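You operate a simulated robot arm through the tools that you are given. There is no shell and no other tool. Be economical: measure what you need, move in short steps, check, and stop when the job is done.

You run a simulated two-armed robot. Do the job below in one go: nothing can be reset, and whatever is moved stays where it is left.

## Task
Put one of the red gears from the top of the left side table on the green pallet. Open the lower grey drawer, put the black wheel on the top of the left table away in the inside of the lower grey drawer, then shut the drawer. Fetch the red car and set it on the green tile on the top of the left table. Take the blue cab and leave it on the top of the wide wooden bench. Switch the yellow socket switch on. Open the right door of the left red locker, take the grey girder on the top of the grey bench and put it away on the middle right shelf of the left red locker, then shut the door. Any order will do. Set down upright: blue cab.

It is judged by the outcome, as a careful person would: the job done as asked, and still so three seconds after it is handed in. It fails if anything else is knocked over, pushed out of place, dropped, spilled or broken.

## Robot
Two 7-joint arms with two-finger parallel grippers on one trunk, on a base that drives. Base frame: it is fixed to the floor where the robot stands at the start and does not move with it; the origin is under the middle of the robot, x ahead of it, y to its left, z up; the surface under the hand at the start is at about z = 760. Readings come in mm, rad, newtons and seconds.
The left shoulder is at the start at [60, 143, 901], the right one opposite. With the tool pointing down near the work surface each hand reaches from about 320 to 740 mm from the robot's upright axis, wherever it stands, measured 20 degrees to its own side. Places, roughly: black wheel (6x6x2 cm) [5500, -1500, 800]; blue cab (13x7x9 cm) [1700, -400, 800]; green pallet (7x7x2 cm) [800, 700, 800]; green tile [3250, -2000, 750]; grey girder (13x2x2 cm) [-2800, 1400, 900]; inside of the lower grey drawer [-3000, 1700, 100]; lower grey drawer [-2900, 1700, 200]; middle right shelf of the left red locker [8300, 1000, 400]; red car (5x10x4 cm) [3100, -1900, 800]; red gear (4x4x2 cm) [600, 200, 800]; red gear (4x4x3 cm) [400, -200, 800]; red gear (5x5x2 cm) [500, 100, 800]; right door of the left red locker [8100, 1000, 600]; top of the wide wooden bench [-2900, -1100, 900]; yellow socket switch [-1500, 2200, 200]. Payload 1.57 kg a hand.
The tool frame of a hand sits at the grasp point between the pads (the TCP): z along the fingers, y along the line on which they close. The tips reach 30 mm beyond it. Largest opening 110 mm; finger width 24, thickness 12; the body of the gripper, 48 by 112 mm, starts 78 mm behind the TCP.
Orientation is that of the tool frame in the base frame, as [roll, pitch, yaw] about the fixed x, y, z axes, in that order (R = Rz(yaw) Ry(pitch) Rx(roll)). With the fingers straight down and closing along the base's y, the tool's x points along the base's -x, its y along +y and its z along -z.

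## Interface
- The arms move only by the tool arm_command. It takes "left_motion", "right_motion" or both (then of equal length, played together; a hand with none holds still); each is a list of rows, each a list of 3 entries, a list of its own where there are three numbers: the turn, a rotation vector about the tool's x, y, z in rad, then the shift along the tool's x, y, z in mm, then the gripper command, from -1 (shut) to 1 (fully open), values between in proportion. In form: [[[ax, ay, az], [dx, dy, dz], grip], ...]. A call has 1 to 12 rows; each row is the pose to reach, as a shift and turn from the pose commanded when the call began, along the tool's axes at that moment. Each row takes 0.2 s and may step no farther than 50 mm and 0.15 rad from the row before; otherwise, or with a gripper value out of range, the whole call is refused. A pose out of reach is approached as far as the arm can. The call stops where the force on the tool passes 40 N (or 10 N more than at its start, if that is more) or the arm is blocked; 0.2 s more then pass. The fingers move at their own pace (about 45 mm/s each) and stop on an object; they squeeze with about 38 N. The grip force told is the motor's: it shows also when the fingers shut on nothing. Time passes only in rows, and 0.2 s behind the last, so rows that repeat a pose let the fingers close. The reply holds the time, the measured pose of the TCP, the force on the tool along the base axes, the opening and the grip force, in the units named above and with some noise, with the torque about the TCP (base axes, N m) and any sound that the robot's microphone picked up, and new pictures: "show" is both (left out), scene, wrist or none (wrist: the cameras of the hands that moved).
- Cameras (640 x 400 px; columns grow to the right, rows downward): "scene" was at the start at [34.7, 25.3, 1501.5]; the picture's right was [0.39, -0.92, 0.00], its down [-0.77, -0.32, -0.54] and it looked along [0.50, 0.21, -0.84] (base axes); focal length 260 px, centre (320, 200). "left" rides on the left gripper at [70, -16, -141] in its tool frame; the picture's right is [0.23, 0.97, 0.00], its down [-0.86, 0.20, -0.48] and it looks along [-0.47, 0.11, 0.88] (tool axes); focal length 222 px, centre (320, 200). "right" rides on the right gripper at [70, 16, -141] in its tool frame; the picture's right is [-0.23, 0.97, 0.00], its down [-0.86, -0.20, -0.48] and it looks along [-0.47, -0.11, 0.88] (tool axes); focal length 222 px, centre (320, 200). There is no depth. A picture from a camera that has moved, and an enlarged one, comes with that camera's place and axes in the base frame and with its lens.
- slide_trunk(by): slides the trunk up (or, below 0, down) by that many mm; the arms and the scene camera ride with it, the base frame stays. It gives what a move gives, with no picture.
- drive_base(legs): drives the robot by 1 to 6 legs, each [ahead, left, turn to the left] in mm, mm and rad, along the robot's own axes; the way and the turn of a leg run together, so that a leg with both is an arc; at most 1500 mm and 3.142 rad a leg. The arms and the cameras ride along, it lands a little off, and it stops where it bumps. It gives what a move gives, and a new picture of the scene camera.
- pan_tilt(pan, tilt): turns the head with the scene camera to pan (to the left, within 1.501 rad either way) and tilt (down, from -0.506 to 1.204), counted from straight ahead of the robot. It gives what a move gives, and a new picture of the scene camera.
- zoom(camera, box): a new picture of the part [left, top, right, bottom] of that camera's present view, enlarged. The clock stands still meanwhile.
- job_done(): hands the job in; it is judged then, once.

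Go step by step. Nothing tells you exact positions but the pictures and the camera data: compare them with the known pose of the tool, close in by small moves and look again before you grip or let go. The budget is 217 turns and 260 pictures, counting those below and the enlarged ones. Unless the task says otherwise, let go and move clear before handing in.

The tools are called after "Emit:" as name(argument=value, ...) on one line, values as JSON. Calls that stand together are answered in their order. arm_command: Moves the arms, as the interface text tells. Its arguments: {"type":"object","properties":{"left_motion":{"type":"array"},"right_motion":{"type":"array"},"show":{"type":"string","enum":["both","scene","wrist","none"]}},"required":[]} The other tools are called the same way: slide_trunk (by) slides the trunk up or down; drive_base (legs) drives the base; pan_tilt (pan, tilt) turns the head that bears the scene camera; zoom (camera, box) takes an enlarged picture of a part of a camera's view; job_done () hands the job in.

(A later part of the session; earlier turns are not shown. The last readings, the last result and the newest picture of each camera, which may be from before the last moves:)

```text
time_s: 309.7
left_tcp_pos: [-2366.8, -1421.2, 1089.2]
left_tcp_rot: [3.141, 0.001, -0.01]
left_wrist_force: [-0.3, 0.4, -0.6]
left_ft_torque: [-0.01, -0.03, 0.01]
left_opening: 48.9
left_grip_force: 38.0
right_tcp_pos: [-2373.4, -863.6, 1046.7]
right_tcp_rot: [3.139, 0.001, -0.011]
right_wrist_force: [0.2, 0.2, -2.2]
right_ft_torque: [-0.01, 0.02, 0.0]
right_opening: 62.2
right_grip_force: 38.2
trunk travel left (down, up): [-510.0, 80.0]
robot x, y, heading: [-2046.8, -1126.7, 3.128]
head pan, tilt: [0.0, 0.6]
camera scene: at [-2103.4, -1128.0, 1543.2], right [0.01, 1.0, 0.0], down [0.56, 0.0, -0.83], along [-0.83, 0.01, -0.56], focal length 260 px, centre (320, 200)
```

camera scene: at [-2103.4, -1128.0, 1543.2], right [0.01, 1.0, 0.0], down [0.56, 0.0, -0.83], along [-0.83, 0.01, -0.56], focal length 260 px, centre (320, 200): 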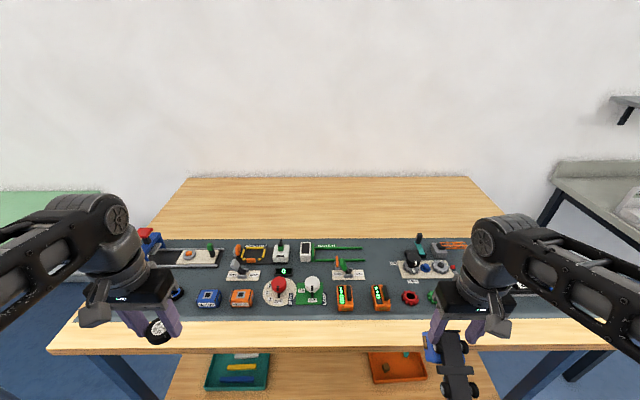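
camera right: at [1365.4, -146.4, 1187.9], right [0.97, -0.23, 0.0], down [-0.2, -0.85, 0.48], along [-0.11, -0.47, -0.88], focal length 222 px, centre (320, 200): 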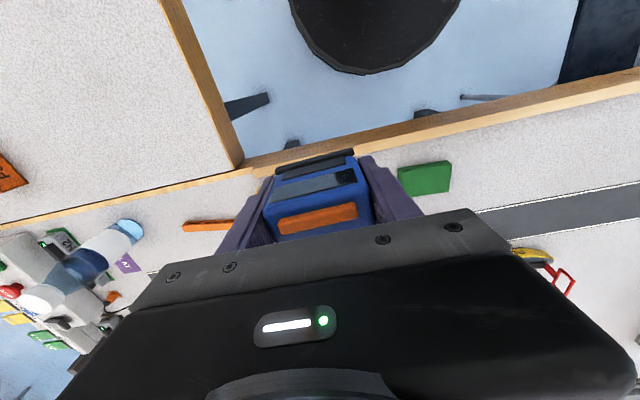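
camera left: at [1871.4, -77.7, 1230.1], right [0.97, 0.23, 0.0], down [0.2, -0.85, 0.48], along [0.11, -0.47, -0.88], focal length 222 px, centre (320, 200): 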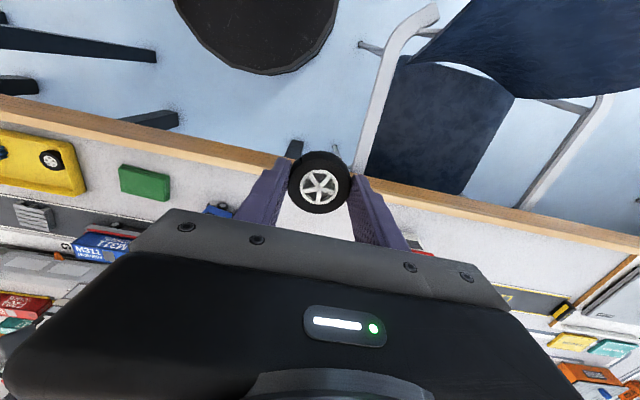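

Emit:
zoom(camera="scene", box=[320, 220, 608, 400])

Emit:
zoom(camera="scene", box=[40, 220, 328, 400])

Emit:
arm_command(right_motion=[[[0, 0, 0], [0, 0, 0], -1]], show="wrist")

```text
2.22 times, centred on (464, 310) of scene
camera zoom: at [-2103.4, -1128.0, 1543.2], right [0.01, 1.0, 0.0], down [0.56, 0.0, -0.83], along [-0.83, 0.01, -0.56], focal length 578 px, centre (0, -44)
```

zoom: 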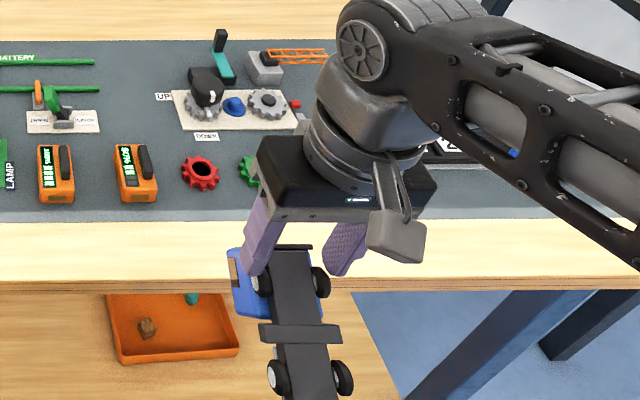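

```text
2.22 times, centred on (184, 310) of scene
camera zoom: at [-2103.4, -1128.0, 1543.2], right [0.01, 1.0, 0.0], down [0.56, 0.0, -0.83], along [-0.83, 0.01, -0.56], focal length 578 px, centre (622, -44)
```

zoom: 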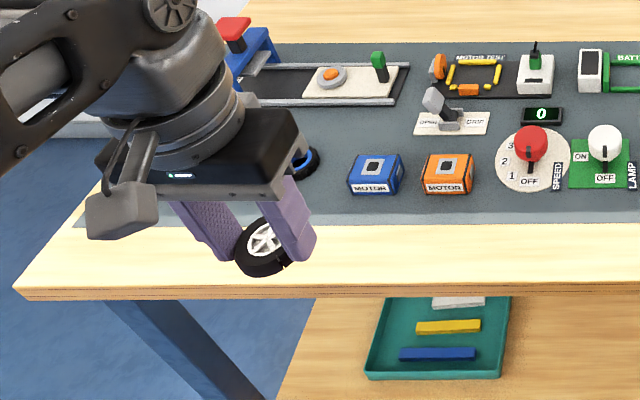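

```text
time_s: 310.1
left_tcp_pos: [-2368.0, -1421.6, 1088.0]
left_tcp_rot: [-3.141, 0.002, -0.01]
left_wrist_force: [-0.3, 0.1, 0.4]
left_ft_torque: [0.0, -0.04, -0.03]
left_opening: 48.8
left_grip_force: 38.0
right_tcp_pos: [-2374.0, -863.0, 1046.6]
right_tcp_rot: [3.141, 0.003, -0.012]
right_wrist_force: [0.5, 0.0, -2.3]
right_ft_torque: [0.01, 0.02, 0.01]
right_opening: 62.4
right_grip_force: 38.1
trunk travel left (down, up): [-510.0, 80.0]
robot x, y, heading: [-2044.7, -1126.1, 3.132]
head pan, tilt: [0.0, 0.6]
camera right: at [-2303.7, -879.0, 1188.0], right [-0.24, -0.97, 0.0], down [-0.85, 0.21, 0.48], along [-0.47, 0.11, -0.88], focal length 222 px, centre (320, 200)
```

right: 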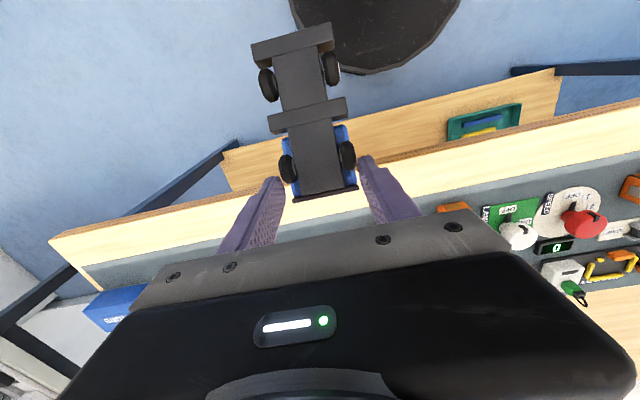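

The truck has swung in the grip (rear toward the robot, underside up), so it must be turned upright before being set down. First I turn the hand sideways over the bench's front wooden strip.

Emit:
arm_command(right_motion=[[[0, 0, -0.13], [-10, 7, 0], -1], [[0, 0, -0.26], [-20, 14, 0], -1], [[0, 0, -0.39], [-30, 21, 0], -1], [[0, 0, -0.52], [-40, 29, 0], -1], [[0, 0, -0.65], [-50, 36, 0], -1], [[0, 0, -0.78], [-61, 43, 0], -1], [[0, 0, -0.92], [-72, 50, 0], -1], [[0, 0, -1.05], [-82, 58, 0], -1], [[0, 0, -1.18], [-92, 65, 0], -1], [[0, 0, -1.31], [-102, 72, 0], -1], [[0, 0, -1.44], [-112, 80, 0], -1], [[0, 0, -1.57], [-123, 87, 0], -1]])

```text
time_s: 312.7
left_tcp_pos: [-2368.6, -1422.5, 1088.8]
left_tcp_rot: [3.141, 0.002, -0.01]
left_wrist_force: [0.0, 0.2, -0.7]
left_ft_torque: [-0.01, 0.01, 0.03]
left_opening: 48.7
left_grip_force: 38.2
right_tcp_pos: [-2497.3, -948.7, 1046.1]
right_tcp_rot: [-3.14, 0.003, 1.562]
right_wrist_force: [0.3, 0.2, -2.6]
right_ft_torque: [0.0, -0.01, 0.04]
right_opening: 62.5
right_grip_force: 38.0
trunk travel left (down, up): [-510.0, 80.0]
robot x, y, heading: [-2044.2, -1125.6, 3.136]
head pan, tilt: [0.0, 0.6]
camera scene: at [-2104.1, -1128.0, 1543.1], right [0.01, 1.0, 0.0], down [0.57, -0.01, -0.82], along [-0.82, 0.01, -0.57], focal length 260 px, centre (320, 200)
camera right: at [-2480.3, -877.8, 1186.8], right [0.97, -0.24, 0.0], down [-0.21, -0.85, 0.48], along [-0.11, -0.47, -0.88], focal length 222 px, centre (320, 200)
```

scene: 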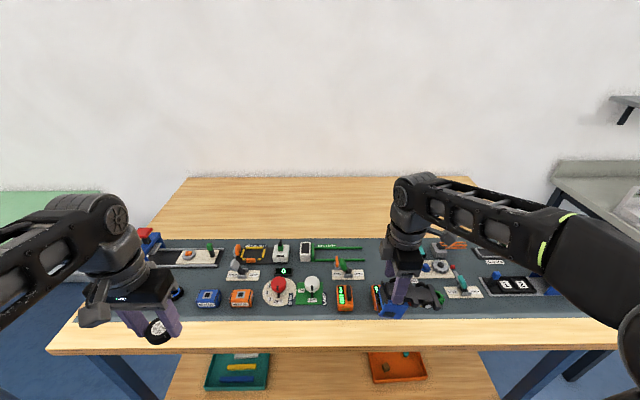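
right: 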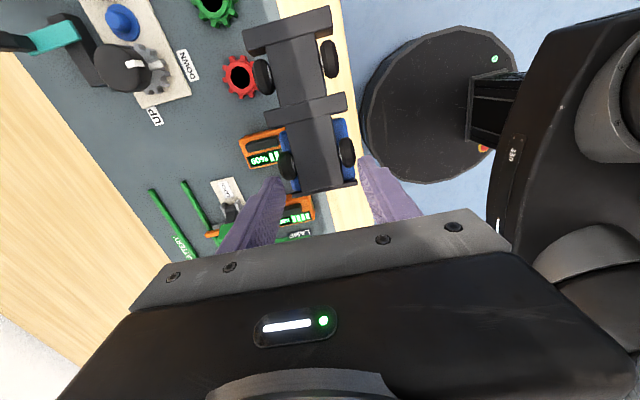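

Emit:
zoom(camera="scene", box=[340, 210, 500, 310])

```text
4.00 times, centred on (420, 260) of scene
camera zoom: at [-2104.1, -1128.0, 1543.1], right [0.01, 1.0, 0.0], down [0.57, -0.01, -0.82], along [-0.82, 0.01, -0.57], focal length 1041 px, centre (-80, -40)
```

zoom: 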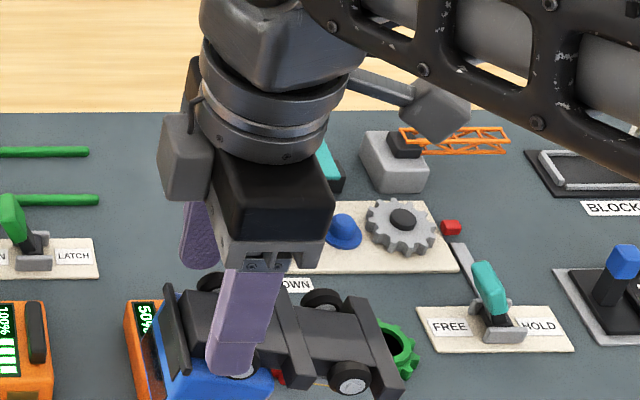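

The truck is nearly horizontal, upside down, rear pointing +y. I tilt the hand ~86° so the rear hangs downward.

Emit:
arm_command(right_motion=[[[0, -0.14, 0], [0, 0, 0], -1], [[0, -0.28, 0], [0, 0, 0], -1], [[0, -0.42, 0], [0, 0, 0], -1], [[0, -0.56, 0], [0, 0, 0], -1], [[0, -0.7, 0], [0, 0, 0], -1], [[0, -0.84, 0], [0, 0, 0], -1], [[0, -0.98, 0], [0, 0, 0], -1], [[0, -1.12, 0], [0, 0, 0], -1], [[0, -1.26, 0], [0, 0, 0], -1], [[0, -1.4, 0], [0, 0, 0], -1], [[0, -1.5, 0], [0, 0, 0], -1], [[0, -1.5, 0], [0, 0, 0], -1]])

Emit:
zoom(camera="scene", box=[320, 210, 544, 350])

```text
time_s: 315.3
left_tcp_pos: [-2368.5, -1421.7, 1088.4]
left_tcp_rot: [-3.141, 0.002, -0.008]
left_wrist_force: [-0.5, 0.4, -0.3]
left_ft_torque: [0.04, 0.0, -0.01]
left_opening: 49.0
left_grip_force: 38.0
right_tcp_pos: [-2496.4, -948.6, 1046.5]
right_tcp_rot: [-3.11, 1.503, 1.587]
right_wrist_force: [0.4, 0.5, -2.9]
right_ft_torque: [0.1, -0.02, 0.03]
right_opening: 62.5
right_grip_force: 38.2
trunk travel left (down, up): [-510.0, 80.0]
robot x, y, heading: [-2046.8, -1122.8, 3.127]
head pan, tilt: [0.0, 0.6]
camera scene: at [-2103.5, -1128.1, 1543.2], right [0.01, 1.0, 0.0], down [0.56, -0.01, -0.82], along [-0.82, 0.01, -0.57], focal length 260 px, centre (320, 200)
camera right: at [-2479.8, -801.9, 986.9], right [0.97, -0.03, 0.22], down [-0.19, 0.42, 0.89], along [-0.12, -0.91, 0.41], focal length 222 px, centre (320, 200)
```

scene: 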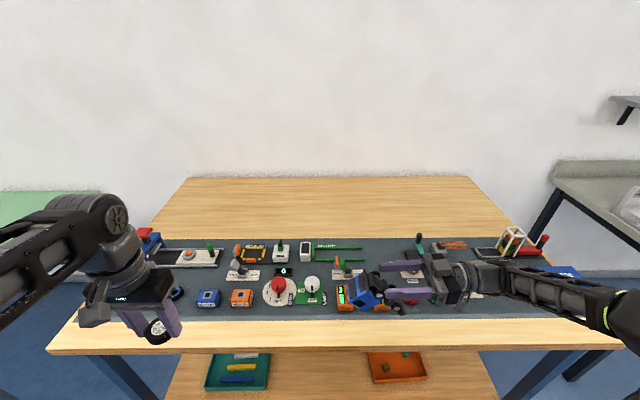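
right: 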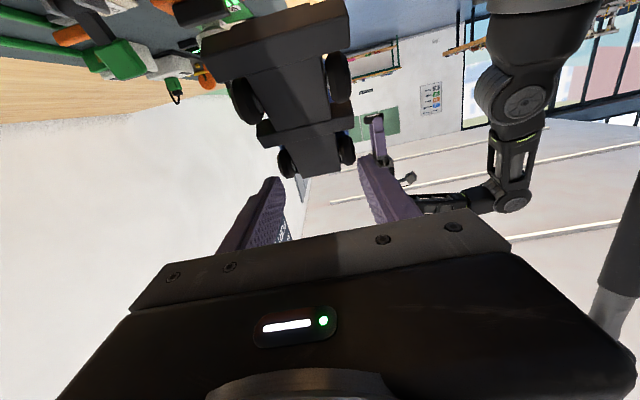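

```text
2.86 times, centred on (432, 280) of scene
camera zoom: at [-2103.5, -1128.1, 1543.2], right [0.01, 1.0, 0.0], down [0.56, -0.01, -0.82], along [-0.82, 0.01, -0.57], focal length 743 px, centre (0, -29)
```

zoom: 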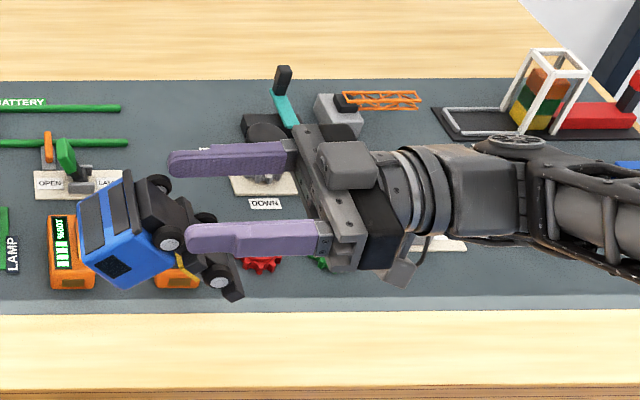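

Rear now hangs ~25° short of straight down. I lower over the strip to just above the wood and look.

Emit:
arm_command(right_motion=[[[0, 0, 0], [35, 0, 0], -1], [[0, 0, 0], [70, 0, 0], -1], [[0, 0, 0], [100, 0, 0], -1], [[0, 0, 0], [100, 0, 0], -1]], show="none")

Emit:
zoom(camera="scene", box=[320, 230, 544, 370])

```text
time_s: 316.3
left_tcp_pos: [-2367.4, -1421.6, 1091.3]
left_tcp_rot: [3.141, 0.005, -0.01]
left_wrist_force: [0.3, 0.0, 0.0]
left_ft_torque: [0.02, -0.02, -0.02]
left_opening: 48.7
left_grip_force: 38.6
right_tcp_pos: [-2497.7, -941.7, 951.6]
right_tcp_rot: [-3.037, 1.51, 1.663]
right_wrist_force: [-2.5, 6.2, 39.0]
right_ft_torque: [-1.38, -0.41, 0.2]
right_opening: 62.4
right_grip_force: 37.5
trunk travel left (down, up): [-510.0, 80.0]
robot x, y, heading: [-2042.6, -1124.6, 3.131]
head pan, tilt: [0.0, 0.6]
```

```text
2.86 times, centred on (432, 300) of scene
camera zoom: at [-2101.3, -1128.0, 1544.0], right [0.01, 1.0, 0.0], down [0.56, -0.01, -0.83], along [-0.83, 0.01, -0.56], focal length 743 px, centre (0, -86)
```

zoom: 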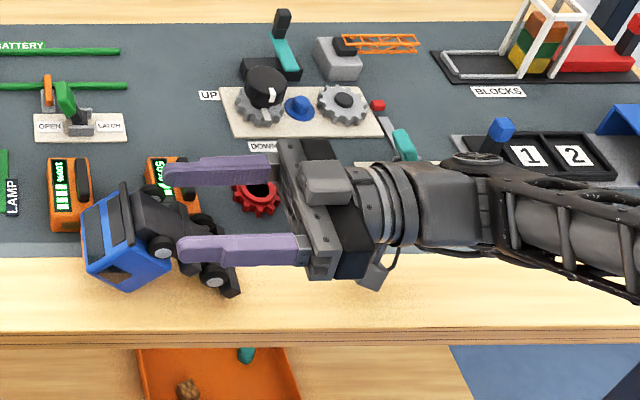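

The rear touched the wood at TCP z≈951 (bench ≈ 865), and the grip holds firmly. I lift slightly, shift toward the strip centre, and test a softer grip command.

Emit:
arm_command(right_motion=[[[0, 0, 0], [-12, 0, 0], -1], [[0, 0, 0], [-12, 20, 0], -1], [[0, 0, 0], [-12, 20, 0], 0.0], [[0, 0, 0], [-12, 20, 0], 0.05], [[0, 0, 0], [-12, 20, 0], 0.1], [[0, 0, 0], [-12, 20, 0], 0.1]], show="none")

Emit:
zoom(camera="scene", box=[320, 230, 480, 330])

```text
time_s: 317.7
left_tcp_pos: [-2369.9, -1422.0, 1088.8]
left_tcp_rot: [-3.14, 0.0, -0.01]
left_wrist_force: [0.2, -0.5, -0.6]
left_ft_torque: [0.02, -0.01, -0.01]
left_opening: 48.8
left_grip_force: 37.9
right_tcp_pos: [-2479.4, -942.4, 958.8]
right_tcp_rot: [-3.119, 1.502, 1.579]
right_wrist_force: [-0.6, 0.3, -2.9]
right_ft_torque: [0.11, 0.01, -0.01]
right_opening: 62.4
right_grip_force: 37.8
trunk travel left (down, up): [-510.0, 80.0]
robot x, y, heading: [-2048.5, -1124.6, 3.129]
head pan, tilt: [0.0, 0.6]
```

```text
4.00 times, centred on (400, 280) of scene
camera zoom: at [-2103.6, -1127.9, 1543.2], right [0.01, 1.0, 0.0], down [0.57, -0.01, -0.82], along [-0.82, 0.01, -0.57], focal length 1041 px, centre (0, -120)
```

zoom: 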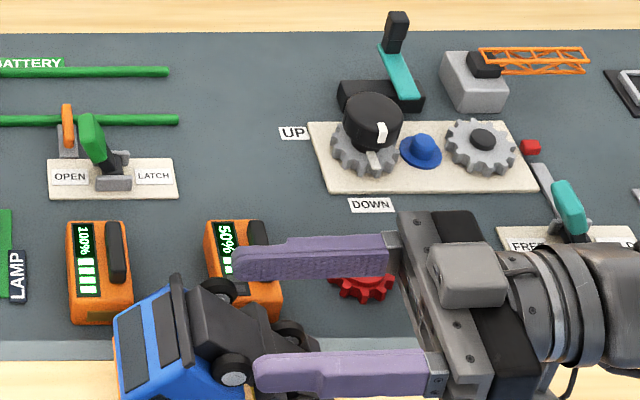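

Grip force stays full, so instead I'll set the truck nose-down and regrip. I raise and swing the hand through vertical to lean the other way.

Emit:
arm_command(right_motion=[[[0, 0.14, 0], [-25, 0, 0], -1], [[0, 0.285, 0], [-50, 0, 0], -1], [[0, 0.43, 0], [-75, 0, 0], -1], [[0, 0.575, 0], [-90, 0, 0], -1], [[0, 0.72, 0], [-90, 0, 0], -1], [[0, 0.865, 0], [-90, 0, 0], -1], [[0, 1.01, 0], [-90, 0, 0], -1], [[0, 1.155, 0], [-90, 0, 0], -1], [[0, 1.3, 0], [-90, 0, 0], -1], [[0, 1.445, 0], [-90, 0, 0], -1], [[0, 1.59, 0], [-90, 0, 0], -1], [[0, 1.73, 0], [-90, 0, 0], -1]], show="none")

Emit:
arm_command(right_motion=[[[0, 0.12, 0], [0, 0, 0], -1], [[0, 0.24, 0], [0, 0, 0], -1], [[0, 0.36, 0], [0, 0, 0], -1], [[0, 0.48, 0], [0, 0, 0], -1], [[0, 0.48, 0], [0, 0, 0], -1]])

Emit:
zoom(camera="scene", box=[320, 210, 480, 310])

```text
time_s: 320.3
left_tcp_pos: [-2367.7, -1421.8, 1088.6]
left_tcp_rot: [-3.141, 0.001, -0.01]
left_wrist_force: [0.5, -0.3, -0.6]
left_ft_torque: [0.02, 0.0, 0.01]
left_opening: 48.7
left_grip_force: 37.9
right_tcp_pos: [-2478.0, -950.3, 1048.8]
right_tcp_rot: [-3.138, -0.232, 1.557]
right_wrist_force: [-0.4, 0.1, -2.2]
right_ft_torque: [-0.03, -0.02, -0.02]
right_opening: 62.5
right_grip_force: 38.1
trunk travel left (down, up): [-510.0, 80.0]
robot x, y, heading: [-2044.3, -1128.1, 3.131]
head pan, tilt: [0.0, 0.6]
```

```text
time_s: 321.5
left_tcp_pos: [-2368.7, -1421.6, 1088.0]
left_tcp_rot: [-3.142, 0.002, -0.009]
left_wrist_force: [0.0, 0.1, -0.1]
left_ft_torque: [-0.01, -0.05, -0.03]
left_opening: 48.5
left_grip_force: 38.0
right_tcp_pos: [-2477.1, -949.5, 1048.9]
right_tcp_rot: [-3.14, -0.708, 1.555]
right_wrist_force: [-0.3, 0.2, -2.6]
right_ft_torque: [-0.12, -0.04, 0.02]
right_opening: 62.5
right_grip_force: 38.1
trunk travel left (down, up): [-510.0, 80.0]
robot x, y, heading: [-2050.3, -1125.8, 3.124]
head pan, tilt: [0.0, 0.6]
camera scene: at [-2103.8, -1127.3, 1543.2], right [0.01, 1.0, 0.0], down [0.57, -0.01, -0.82], along [-0.82, 0.01, -0.57], focal length 260 px, centre (320, 200)
camera right: at [-2461.7, -987.0, 1202.0], right [0.97, -0.19, -0.15], down [-0.21, -0.96, -0.19], along [-0.11, 0.22, -0.97], focal length 222 px, centre (320, 200)
```

scene: 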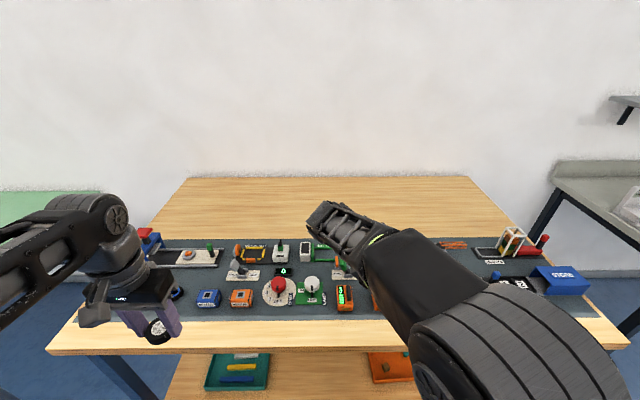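
right: 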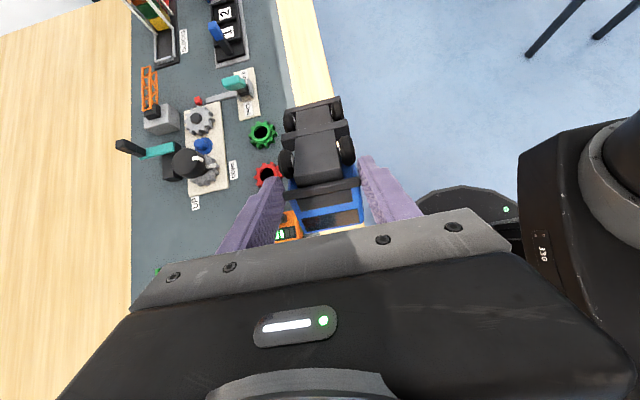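

```text
4.00 times, centred on (400, 260) of scene
camera zoom: at [-2103.8, -1127.3, 1543.2], right [0.01, 1.0, 0.0], down [0.57, -0.01, -0.82], along [-0.82, 0.01, -0.57], focal length 1041 px, centre (0, -40)
```

zoom: 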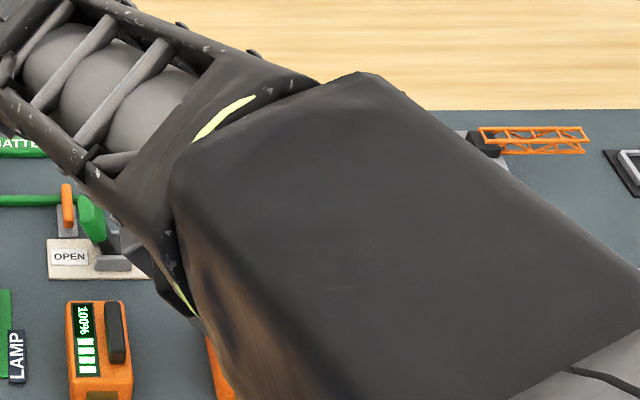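

The truck pivots fairly freely in the grip, hanging rear-down ~60° toward +y. Rotating the hand back past vertical should carry the rear past straight down toward -y, which is the right way to lay it on its wheels.

Emit:
arm_command(right_motion=[[[0, -0.1, 0], [0, 0, 0], -1], [[0, -0.2, 0], [0, 0, 0], -1], [[0, -0.3, 0], [0, 0, 0], -1], [[0, -0.4, 0], [0, 0, 0], -1], [[0, -0.5, 0], [0, 0, 0], -1], [[0, -0.6, 0], [0, 0, 0], -1], [[0, -0.7, 0], [0, 0, 0], -1], [[0, -0.8, 0], [0, 0, 0], -1], [[0, -0.9, 0], [0, 0, 0], -1], [[0, -1.0, 0], [0, 0, 0], -1], [[0, -1.1, 0], [0, 0, 0], -1], [[0, -1.2, 0], [0, 0, 0], -1]])

Emit:
zoom(camera="scene", box=[320, 210, 544, 350])

```text
time_s: 324.1
left_tcp_pos: [-2368.5, -1421.1, 1088.3]
left_tcp_rot: [3.141, 0.002, -0.009]
left_wrist_force: [-0.3, -0.7, -0.3]
left_ft_torque: [-0.02, 0.0, 0.0]
left_opening: 48.7
left_grip_force: 38.0
right_tcp_pos: [-2477.0, -947.2, 1049.3]
right_tcp_rot: [-3.14, 0.494, 1.56]
right_wrist_force: [0.2, -0.4, -2.7]
right_ft_torque: [0.06, 0.01, 0.01]
right_opening: 49.6
right_grip_force: 38.3
trunk travel left (down, up): [-510.0, 80.0]
robot x, y, heading: [-2044.2, -1129.6, 3.125]
head pan, tilt: [0.0, 0.6]
camera scene: at [-2103.6, -1127.6, 1543.2], right [0.01, 1.0, 0.0], down [0.57, -0.01, -0.82], along [-0.82, 0.01, -0.57], focal length 260 px, centre (320, 200)
camera right: at [-2458.9, -819.9, 1141.0], right [0.97, -0.21, 0.11], down [-0.2, -0.52, 0.83], along [-0.12, -0.82, -0.55], focal length 222 px, centre (320, 200)
```

scene: 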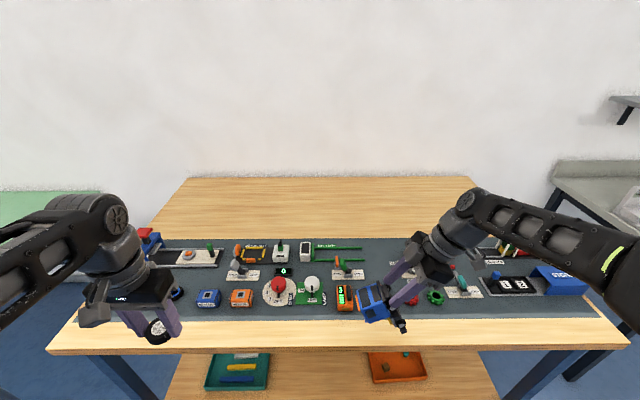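
right: 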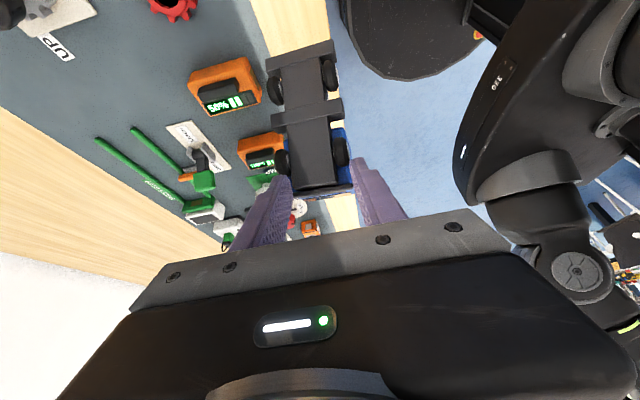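

```text
2.86 times, centred on (432, 280) of scene
camera zoom: at [-2103.6, -1127.6, 1543.2], right [0.01, 1.0, 0.0], down [0.57, -0.01, -0.82], along [-0.82, 0.01, -0.57], focal length 743 px, centre (0, -29)
```

zoom: 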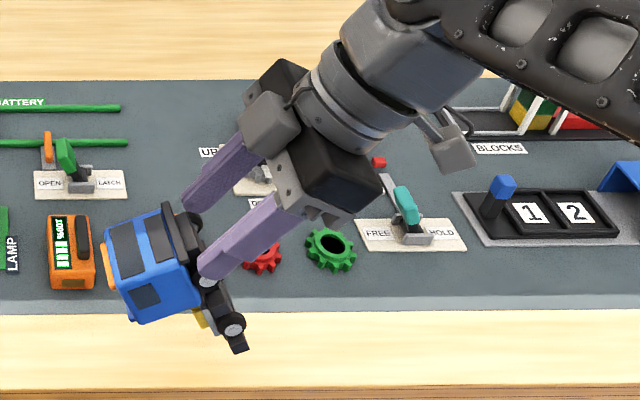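

The truck is hanging rear-down from the fingertips. I lower it promptly until the rear nearly touches the wood strip.

Emit:
arm_command(right_motion=[[[0, 0, 0], [14, 0, 26], -1], [[0, 0, 0], [28, 0, 53], -1], [[0, 0, 0], [35, 0, 66], -1], [[0, 0, 0], [38, 0, 70], -1], [[0, 0, 0], [38, 0, 70], -1]], show="none")

Emit:
zoom(camera="scene", box=[320, 250, 480, 350])

```text
time_s: 325.3
left_tcp_pos: [-2368.6, -1422.1, 1089.1]
left_tcp_rot: [-3.141, 0.001, -0.009]
left_wrist_force: [0.3, 0.2, -0.1]
left_ft_torque: [0.01, 0.0, 0.03]
left_opening: 48.5
left_grip_force: 37.6
right_tcp_pos: [-2476.3, -948.3, 968.3]
right_tcp_rot: [-3.14, 0.492, 1.559]
right_wrist_force: [-0.2, 0.3, 0.2]
right_ft_torque: [0.03, 0.0, 0.01]
right_opening: 0.2
right_grip_force: 21.6
trunk travel left (down, up): [-510.0, 80.0]
robot x, y, heading: [-2044.0, -1126.7, 3.129]
head pan, tilt: [0.0, 0.6]
```

```text
4.00 times, centred on (400, 300) of scene
camera zoom: at [-2103.4, -1128.1, 1543.2], right [0.01, 1.0, 0.0], down [0.56, -0.01, -0.83], along [-0.82, 0.01, -0.56], focal length 1041 px, centre (0, -200)
```

zoom: 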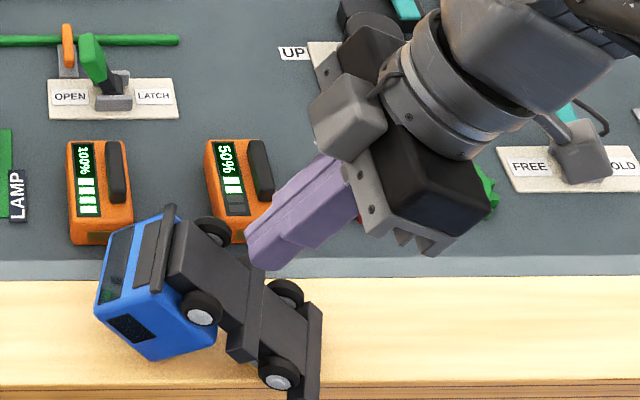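

The truck slipped out but landed on the bench top, lying upside down at the strip. I raise the hand and look.

Emit:
arm_command(right_motion=[[[0, 0.1, 0], [-24, 0, -44], 0], [[0, 0.2, 0], [-40, 0, -80], 0.3], [[0, 0.3, 0], [-55, 0, -110], 0.6], [[0, 0.4, 0], [-55, 0, -110], 0.9], [[0, 0.49, 0], [-55, 0, -110], 0.9], [[0, 0.49, 0], [-55, 0, -110], 0.9]])

Emit:
zoom(camera="scene", box=[310, 250, 470, 350])

```text
refused: row 1 steps farther than a row can; nothing moved
```

```text
4.00 times, centred on (390, 300) of scene
camera zoom: at [-2103.4, -1128.1, 1543.2], right [0.01, 1.0, 0.0], down [0.56, -0.01, -0.83], along [-0.82, 0.01, -0.56], focal length 1041 px, centre (40, -200)
```

zoom: 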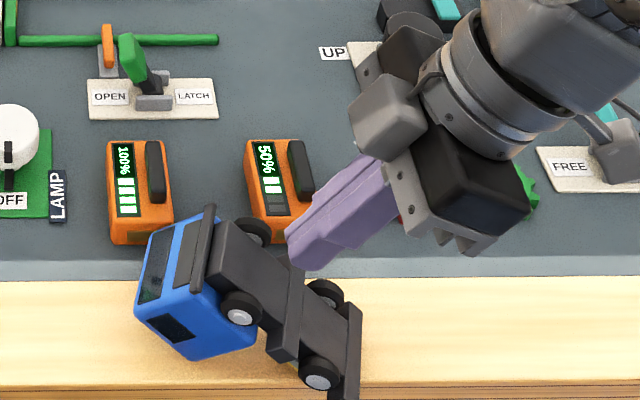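

Emit:
arm_command(right_motion=[[[0, 0.1, 0], [-20, 0, -38], 0], [[0, 0.2, 0], [-35, 0, -75], 0.3], [[0, 0.3, 0], [-50, 0, -110], 0.6], [[0, 0.4, 0], [-50, 0, -110], 0.9], [[0, 0.49, 0], [-50, 0, -110], 0.9], [[0, 0.49, 0], [-50, 0, -110], 0.9]])

Emit:
zoom(camera="scene", box=[310, 250, 470, 350])

```text
time_s: 326.7
left_tcp_pos: [-2368.7, -1420.5, 1088.9]
left_tcp_rot: [-3.141, 0.001, -0.009]
left_wrist_force: [-0.1, 0.3, 0.0]
left_ft_torque: [-0.02, 0.01, 0.02]
left_opening: 48.7
left_grip_force: 38.1
right_tcp_pos: [-2474.4, -940.8, 1087.4]
right_tcp_rot: [-3.14, 0.002, 1.559]
right_wrist_force: [0.5, -0.2, 0.3]
right_ft_torque: [-0.02, -0.01, 0.01]
right_opening: 104.8
right_grip_force: 0.0
trunk travel left (down, up): [-510.0, 80.0]
robot x, y, heading: [-2041.8, -1124.2, 3.129]
head pan, tilt: [0.0, 0.6]
camera scene: at [-2103.4, -1127.8, 1543.2], right [0.01, 1.0, 0.0], down [0.56, -0.01, -0.83], along [-0.82, 0.01, -0.56], focal length 260 px, centre (320, 200)
camera right: at [-2457.2, -870.8, 1229.4], right [0.97, -0.24, 0.0], down [-0.21, -0.85, 0.48], along [-0.12, -0.46, -0.88], focal length 222 px, centre (320, 200)
```

scene: 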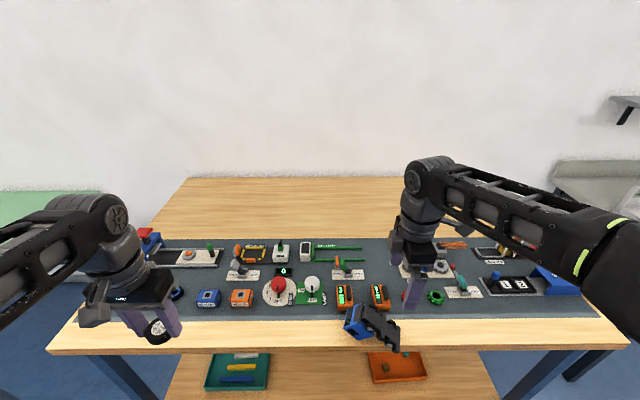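
right: 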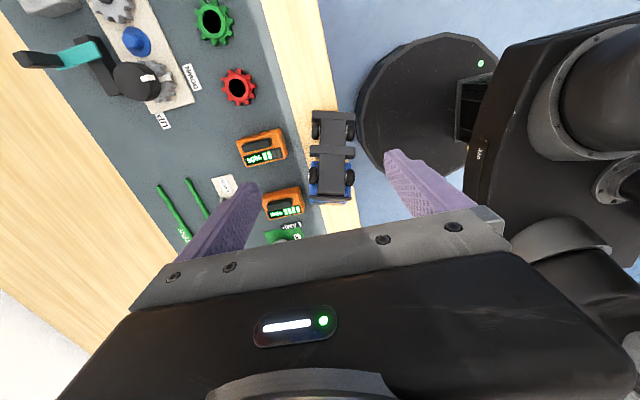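

```text
4.00 times, centred on (390, 300) of scene
camera zoom: at [-2103.4, -1127.8, 1543.2], right [0.01, 1.0, 0.0], down [0.56, -0.01, -0.83], along [-0.82, 0.01, -0.56], focal length 1041 px, centre (40, -200)
```

zoom: 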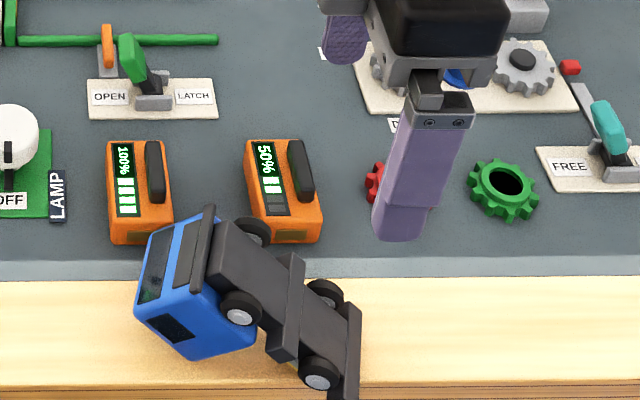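

The truck lies upside down, rear (+y) slightly down, axis ~15° off y. I bring the right hand to a tilted pre-grasp behind it for a close look.

Emit:
arm_command(right_motion=[[[0.018, -0.136, 0.034], [4, 3, 10], 0.9], [[0.036, -0.273, 0.069], [8, 6, 20], 0.9], [[0.054, -0.409, 0.103], [12, 9, 35], 0.9], [[0.071, -0.546, 0.137], [16, 12, 50], 0.9], [[0.089, -0.682, 0.171], [20, 15, 68], 0.9], [[0.107, -0.819, 0.206], [24, 18, 86], 0.9], [[0.125, -0.955, 0.24], [28, 20, 104], 0.9], [[0.125, -0.955, 0.24], [28, 20, 104], 0.9]])

Emit:
zoom(camera="scene", box=[310, 250, 470, 350])

```text
time_s: 328.5
left_tcp_pos: [-2368.1, -1421.5, 1089.9]
left_tcp_rot: [-3.141, 0.002, -0.009]
left_wrist_force: [1.3, -0.4, -1.0]
left_ft_torque: [-0.03, 0.02, 0.02]
left_opening: 48.6
left_grip_force: 37.5
right_tcp_pos: [-2457.9, -914.8, 986.5]
right_tcp_rot: [-3.14, 0.964, 1.3]
right_wrist_force: [0.0, 0.5, 0.6]
right_ft_torque: [0.01, 0.02, 0.0]
right_opening: 104.3
right_grip_force: 0.0
trunk travel left (down, up): [-510.0, 80.0]
robot x, y, heading: [-2042.8, -1127.2, 3.137]
head pan, tilt: [0.0, 0.6]
camera scene: at [-2103.1, -1128.3, 1543.2], right [0.01, 1.0, 0.0], down [0.56, -0.01, -0.83], along [-0.83, 0.01, -0.56], focal length 260 px, centre (320, 200)
camera right: at [-2399.5, -767.5, 1009.5], right [0.9, -0.39, 0.19], down [-0.22, -0.04, 0.98], along [-0.37, -0.92, -0.12], focal length 222 px, centre (320, 200)
```

scene: 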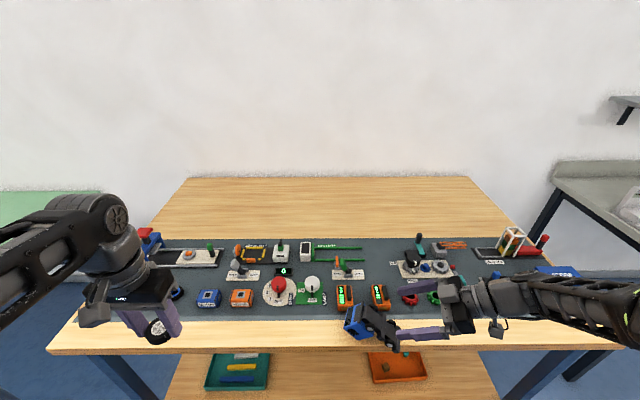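
right: 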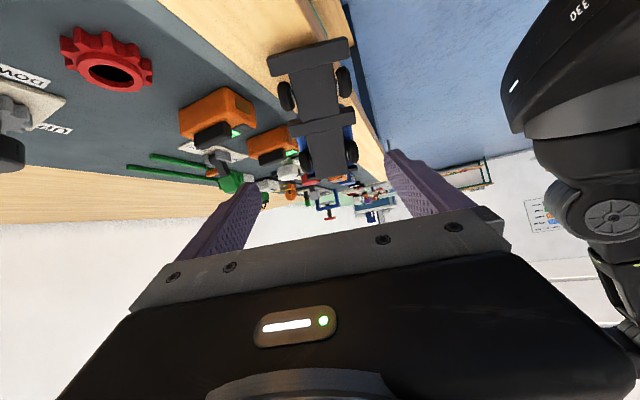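

```text
4.00 times, centred on (390, 300) of scene
camera zoom: at [-2103.1, -1128.3, 1543.2], right [0.01, 1.0, 0.0], down [0.56, -0.01, -0.83], along [-0.83, 0.01, -0.56], focal length 1041 px, centre (40, -200)
```

zoom: 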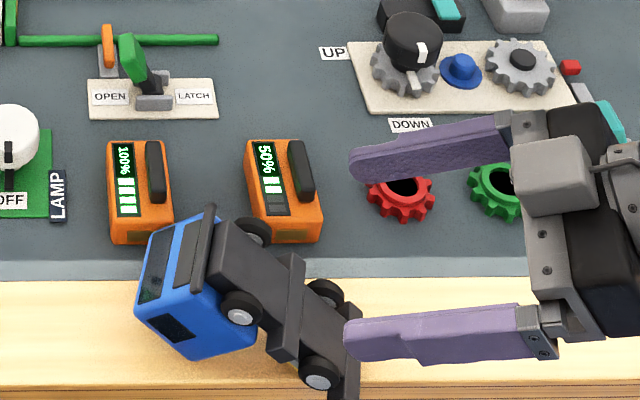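

Stereo gives the truck: rear pointing 41° below +y, wheels up; box centre ≈[-2475, -1006, 907]. I'll regrip it from the nose side (hand leaning toward +y), so swinging the hand back turns it onto its wheels.

Emit:
arm_command(right_motion=[[[0, 0.148, 0], [-27, 0, -19], 0.9], [[0, 0.297, 0], [-55, 0, -38], 0.9], [[0, 0.445, 0], [-82, 0, -57], 0.9], [[0, 0.593, 0], [-89, 0, -38], 0.9], [[0, 0.742, 0], [-96, 1, -19], 0.9], [[0, 0.89, 0], [-103, 1, -1], 0.9], [[0, 1.038, 0], [-110, 2, 18], 0.9], [[0, 1.187, 0], [-116, 2, 37], 0.9], [[0, 1.335, 0], [-123, 2, 56], 0.9], [[0, 1.483, 0], [-130, 3, 75], 0.9], [[0, 1.632, 0], [-137, 3, 94], 0.9], [[0, 1.78, 0], [-144, 4, 112], 0.9]])

```text
time_s: 331.1
left_tcp_pos: [-2370.5, -1419.8, 1089.3]
left_tcp_rot: [3.141, 0.0, -0.011]
left_wrist_force: [-0.3, -0.1, -0.3]
left_ft_torque: [-0.06, -0.03, 0.01]
left_opening: 48.6
left_grip_force: 38.1
right_tcp_pos: [-2474.5, -1003.4, 1054.1]
right_tcp_rot: [3.13, -0.328, 1.375]
right_wrist_force: [0.0, 0.2, -0.9]
right_ft_torque: [-0.01, -0.03, 0.0]
right_opening: 104.7
right_grip_force: 0.0
right hand out of reach, approached as far as the arm can: row 9, 10, 11, 12
trunk travel left (down, up): [-510.0, 80.0]
robot x, y, heading: [-2047.1, -1125.5, 3.133]
head pan, tilt: [0.0, 0.6]
camera scene: at [-2104.6, -1126.4, 1543.2], right [0.01, 1.0, 0.0], down [0.57, -0.01, -0.82], along [-0.82, 0.01, -0.57], focal length 260 px, centre (320, 200)
camera right: at [-2457.5, -984.7, 1211.8], right [0.91, -0.4, -0.06], down [-0.39, -0.9, 0.17], along [-0.13, -0.14, -0.98], focal length 222 px, centre (320, 200)
```

scene: 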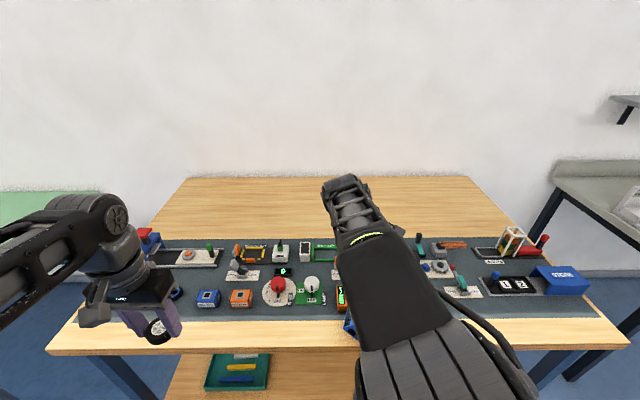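
right: 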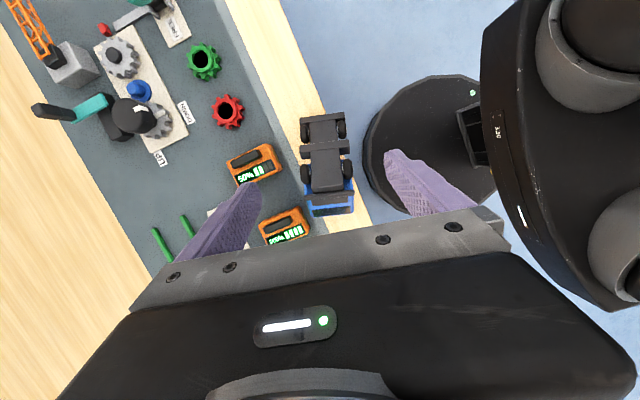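

The arm needs the robot further left for this posture; I shift the base 170 mm left.

Emit:
drive_base(legs=[[0, 180, 0]])

Emit:
arm_command(right_motion=[[[0, 0.1, 0], [0, 0, 0], 0.9], [[0, 0.2, 0], [0, 0, 0], 0.9], [[0, 0.3, 0], [0, 0, 0], 0.9], [[0, 0.4, 0], [0, 0, 0], 0.9], [[0, 0.52, 0], [0, 0, 0], 0.9], [[0, 0.52, 0], [0, 0, 0], 0.9]])

```text
time_s: 332.6
left_tcp_pos: [-2371.0, -1601.9, 1088.1]
left_tcp_rot: [-3.141, 0.002, -0.011]
left_wrist_force: [0.0, -0.2, -1.0]
left_ft_torque: [0.01, 0.0, 0.0]
left_opening: 48.8
left_grip_force: 37.9
right_tcp_pos: [-2476.5, -1185.1, 1055.9]
right_tcp_rot: [3.129, -0.33, 1.371]
right_wrist_force: [-0.1, -0.8, -0.7]
right_ft_torque: [0.04, -0.04, 0.0]
right_opening: 104.4
right_grip_force: 0.1
trunk travel left (down, up): [-510.0, 80.0]
robot x, y, heading: [-2048.7, -1305.2, 3.13]
head pan, tilt: [0.0, 0.6]
camera scene: at [-2105.4, -1310.3, 1543.2], right [0.01, 1.0, 0.0], down [0.56, -0.01, -0.83], along [-0.82, 0.01, -0.56], focal length 260 px, centre (320, 200)
```

scene: 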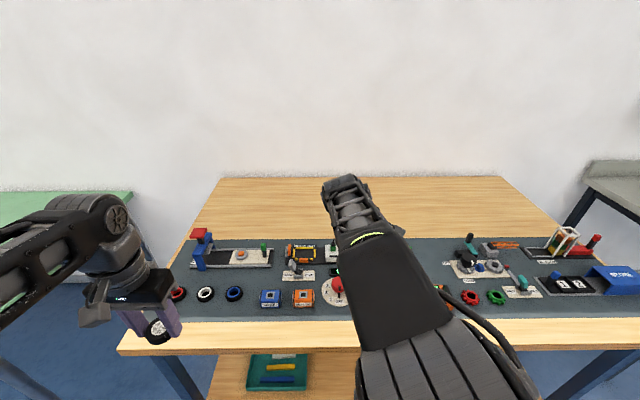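

```text
time_s: 334.0
left_tcp_pos: [-2371.6, -1600.1, 1089.0]
left_tcp_rot: [3.141, 0.001, -0.013]
left_wrist_force: [-0.8, 0.0, 0.0]
left_ft_torque: [-0.03, -0.02, 0.02]
left_opening: 48.6
left_grip_force: 37.5
right_tcp_pos: [-2475.5, -1184.0, 1054.8]
right_tcp_rot: [3.129, -0.329, 1.372]
right_wrist_force: [-0.9, 0.1, 0.0]
right_ft_torque: [0.0, -0.01, 0.05]
right_opening: 104.2
right_grip_force: 0.1
right hand out of reach, approached as far as the arm can: row 1, 2, 3, 4, 5, 6
trunk travel left (down, up): [-510.0, 80.0]
robot x, y, heading: [-2046.7, -1307.5, 3.125]
head pan, tilt: [0.0, 0.6]
camera scene: at [-2105.4, -1308.7, 1543.2], right [0.01, 1.0, 0.0], down [0.56, -0.01, -0.83], along [-0.82, 0.01, -0.56], focal length 260 px, centre (320, 200)
camera right: at [-2458.3, -1165.9, 1212.1], right [0.91, -0.41, -0.06], down [-0.39, -0.9, 0.17], along [-0.13, -0.13, -0.98], focal length 222 px, centre (320, 200)
```

scene: 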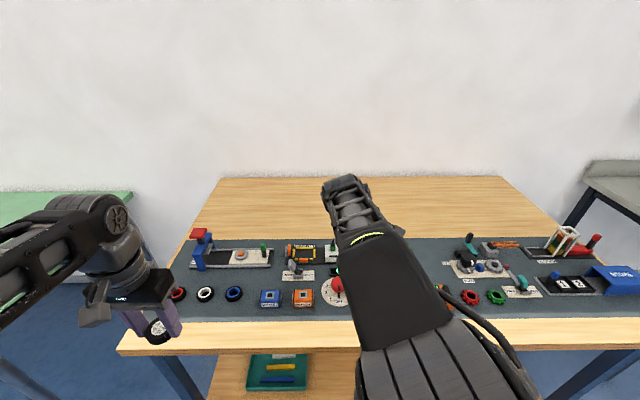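
right: 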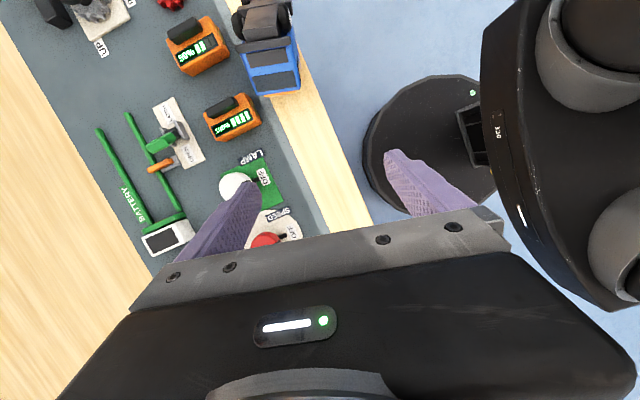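

Emit:
arm_command(right_motion=[[[0, 0, 0], [35, -19, 18], 0.9], [[0, 0, 0], [60, -32, 32], 0.9], [[0, 0, 0], [83, -45, 44], 0.9], [[0, 0.1, 0], [83, -45, 44], 0.9], [[0, 0.2, 0], [83, -45, 44], 0.9], [[0, 0.3, 0], [83, -45, 44], 0.9], [[0, 0.4, 0], [83, -45, 44], 0.9], [[0, 0.52, 0], [83, -45, 44], 0.9], [[0, 0.52, 0], [83, -45, 44], 0.9]], show="wrist")

```text
time_s: 336.0
left_tcp_pos: [-2371.6, -1601.6, 1088.6]
left_tcp_rot: [3.141, 0.002, -0.012]
left_wrist_force: [-0.4, -0.2, -1.0]
left_ft_torque: [-0.02, 0.0, 0.02]
left_opening: 48.5
left_grip_force: 38.2
right_tcp_pos: [-2502.1, -1083.9, 1040.1]
right_tcp_rot: [3.124, -0.851, 1.382]
right_wrist_force: [-0.3, 0.1, 0.3]
right_ft_torque: [0.01, -0.01, -0.01]
right_opening: 104.6
right_grip_force: 0.0
trunk travel left (down, up): [-510.0, 80.0]
robot x, y, heading: [-2045.3, -1312.4, 3.126]
head pan, tilt: [0.0, 0.6]
camera right: at [-2500.4, -1144.4, 1186.3], right [0.93, -0.34, -0.16], down [-0.38, -0.87, -0.33], along [-0.03, 0.36, -0.93], focal length 222 px, centre (320, 200)
```

right: 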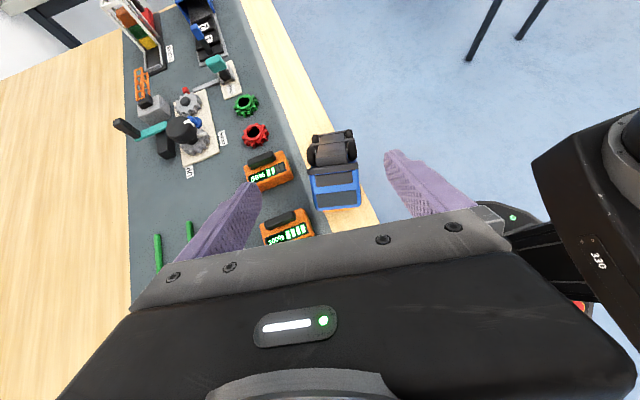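

Aligned with the truck's nose. I approach in two stages and look before gripping.

Emit:
arm_command(right_motion=[[[0, 0, 0], [-24, 4, 19], 0.5], [[0, 0, 0], [-47, 7, 38], 0.5], [[0, 0, 0], [-47, 7, 70], 0.5], [[0, 0, 0], [-47, 7, 100], 0.5], [[0, 0, 0], [-47, 7, 100], 0.5]], show="wrist")

Emit:
zoom(camera="scene", box=[350, 230, 510, 330])

```text
time_s: 337.2
left_tcp_pos: [-2372.6, -1601.4, 1089.1]
left_tcp_rot: [3.141, 0.001, -0.012]
left_wrist_force: [-0.4, 0.3, -0.3]
left_ft_torque: [0.0, 0.0, 0.01]
left_opening: 48.3
left_grip_force: 38.2
right_tcp_pos: [-2483.8, -1044.7, 939.4]
right_tcp_rot: [3.124, -0.849, 1.38]
right_wrist_force: [-0.5, -0.1, -0.3]
right_ft_torque: [0.01, 0.03, -0.01]
right_opening: 82.7
right_grip_force: 0.0
trunk travel left (down, up): [-510.0, 80.0]
robot x, y, heading: [-2046.7, -1308.9, 3.131]
head pan, tilt: [0.0, 0.6]
camera right: at [-2482.1, -1105.1, 1085.5], right [0.93, -0.34, -0.16], down [-0.38, -0.87, -0.33], along [-0.03, 0.36, -0.93], focal length 222 px, centre (320, 200)
```

right: 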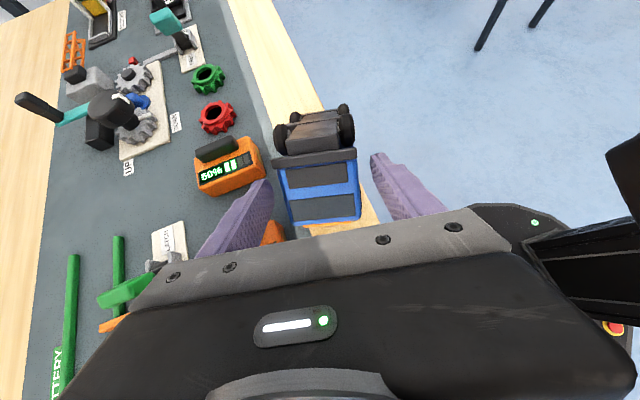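

```text
4.00 times, centred on (430, 280) of scene
camera zoom: at [-2105.3, -1308.9, 1543.2], right [0.01, 1.0, 0.0], down [0.56, -0.01, -0.83], along [-0.83, 0.01, -0.56], focal length 1041 px, centre (-120, -120)
```

zoom: 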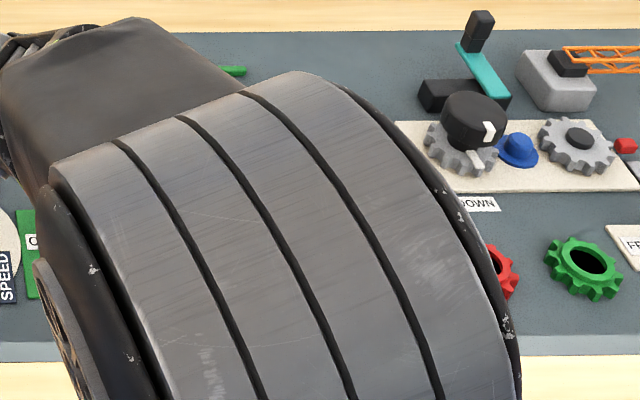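

Emit:
arm_command(right_motion=[[[0, 0, 0], [0, 0, 25], 0.5], [[0, 0, 0], [0, 0, 45], 0.5], [[0, 0, 0], [0, 0, 54], 0.5], [[0, 0, 0], [0, 0, 54], 0.2], [[0, 0, 0], [0, 0, 54], -1], [[0, 0, 0], [0, 0, 54], -1], [[0, 0, 0], [0, 0, 54], -1], [[0, 0, 0], [0, 0, 54], -1]], show="wrist")

```text
time_s: 339.0
left_tcp_pos: [-2370.4, -1602.5, 1088.0]
left_tcp_rot: [-3.141, 0.002, -0.013]
left_wrist_force: [-0.2, 0.9, 0.1]
left_ft_torque: [-0.01, 0.0, 0.0]
left_opening: 48.5
left_grip_force: 38.1
right_tcp_pos: [-2475.7, -1003.6, 903.9]
right_tcp_rot: [3.125, -0.852, 1.381]
right_wrist_force: [0.4, 0.6, 0.2]
right_ft_torque: [0.02, -0.01, -0.03]
right_opening: 61.9
right_grip_force: 38.3
trunk travel left (down, up): [-510.0, 80.0]
robot x, y, heading: [-2046.4, -1308.8, 3.131]
head pan, tilt: [0.0, 0.6]
camera right: at [-2473.5, -1064.0, 1049.5], right [0.93, -0.34, -0.16], down [-0.38, -0.87, -0.33], along [-0.03, 0.36, -0.93], focal length 222 px, centre (320, 200)
```

right: 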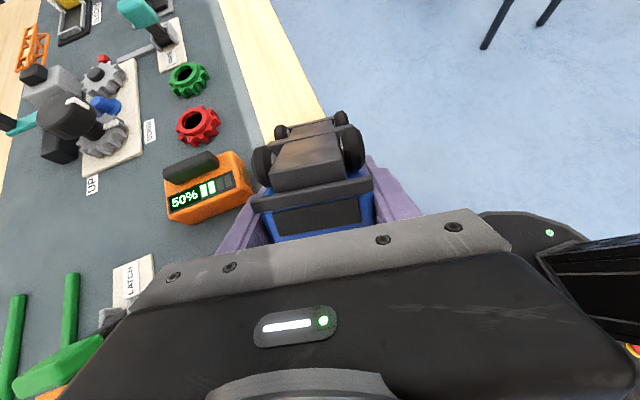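

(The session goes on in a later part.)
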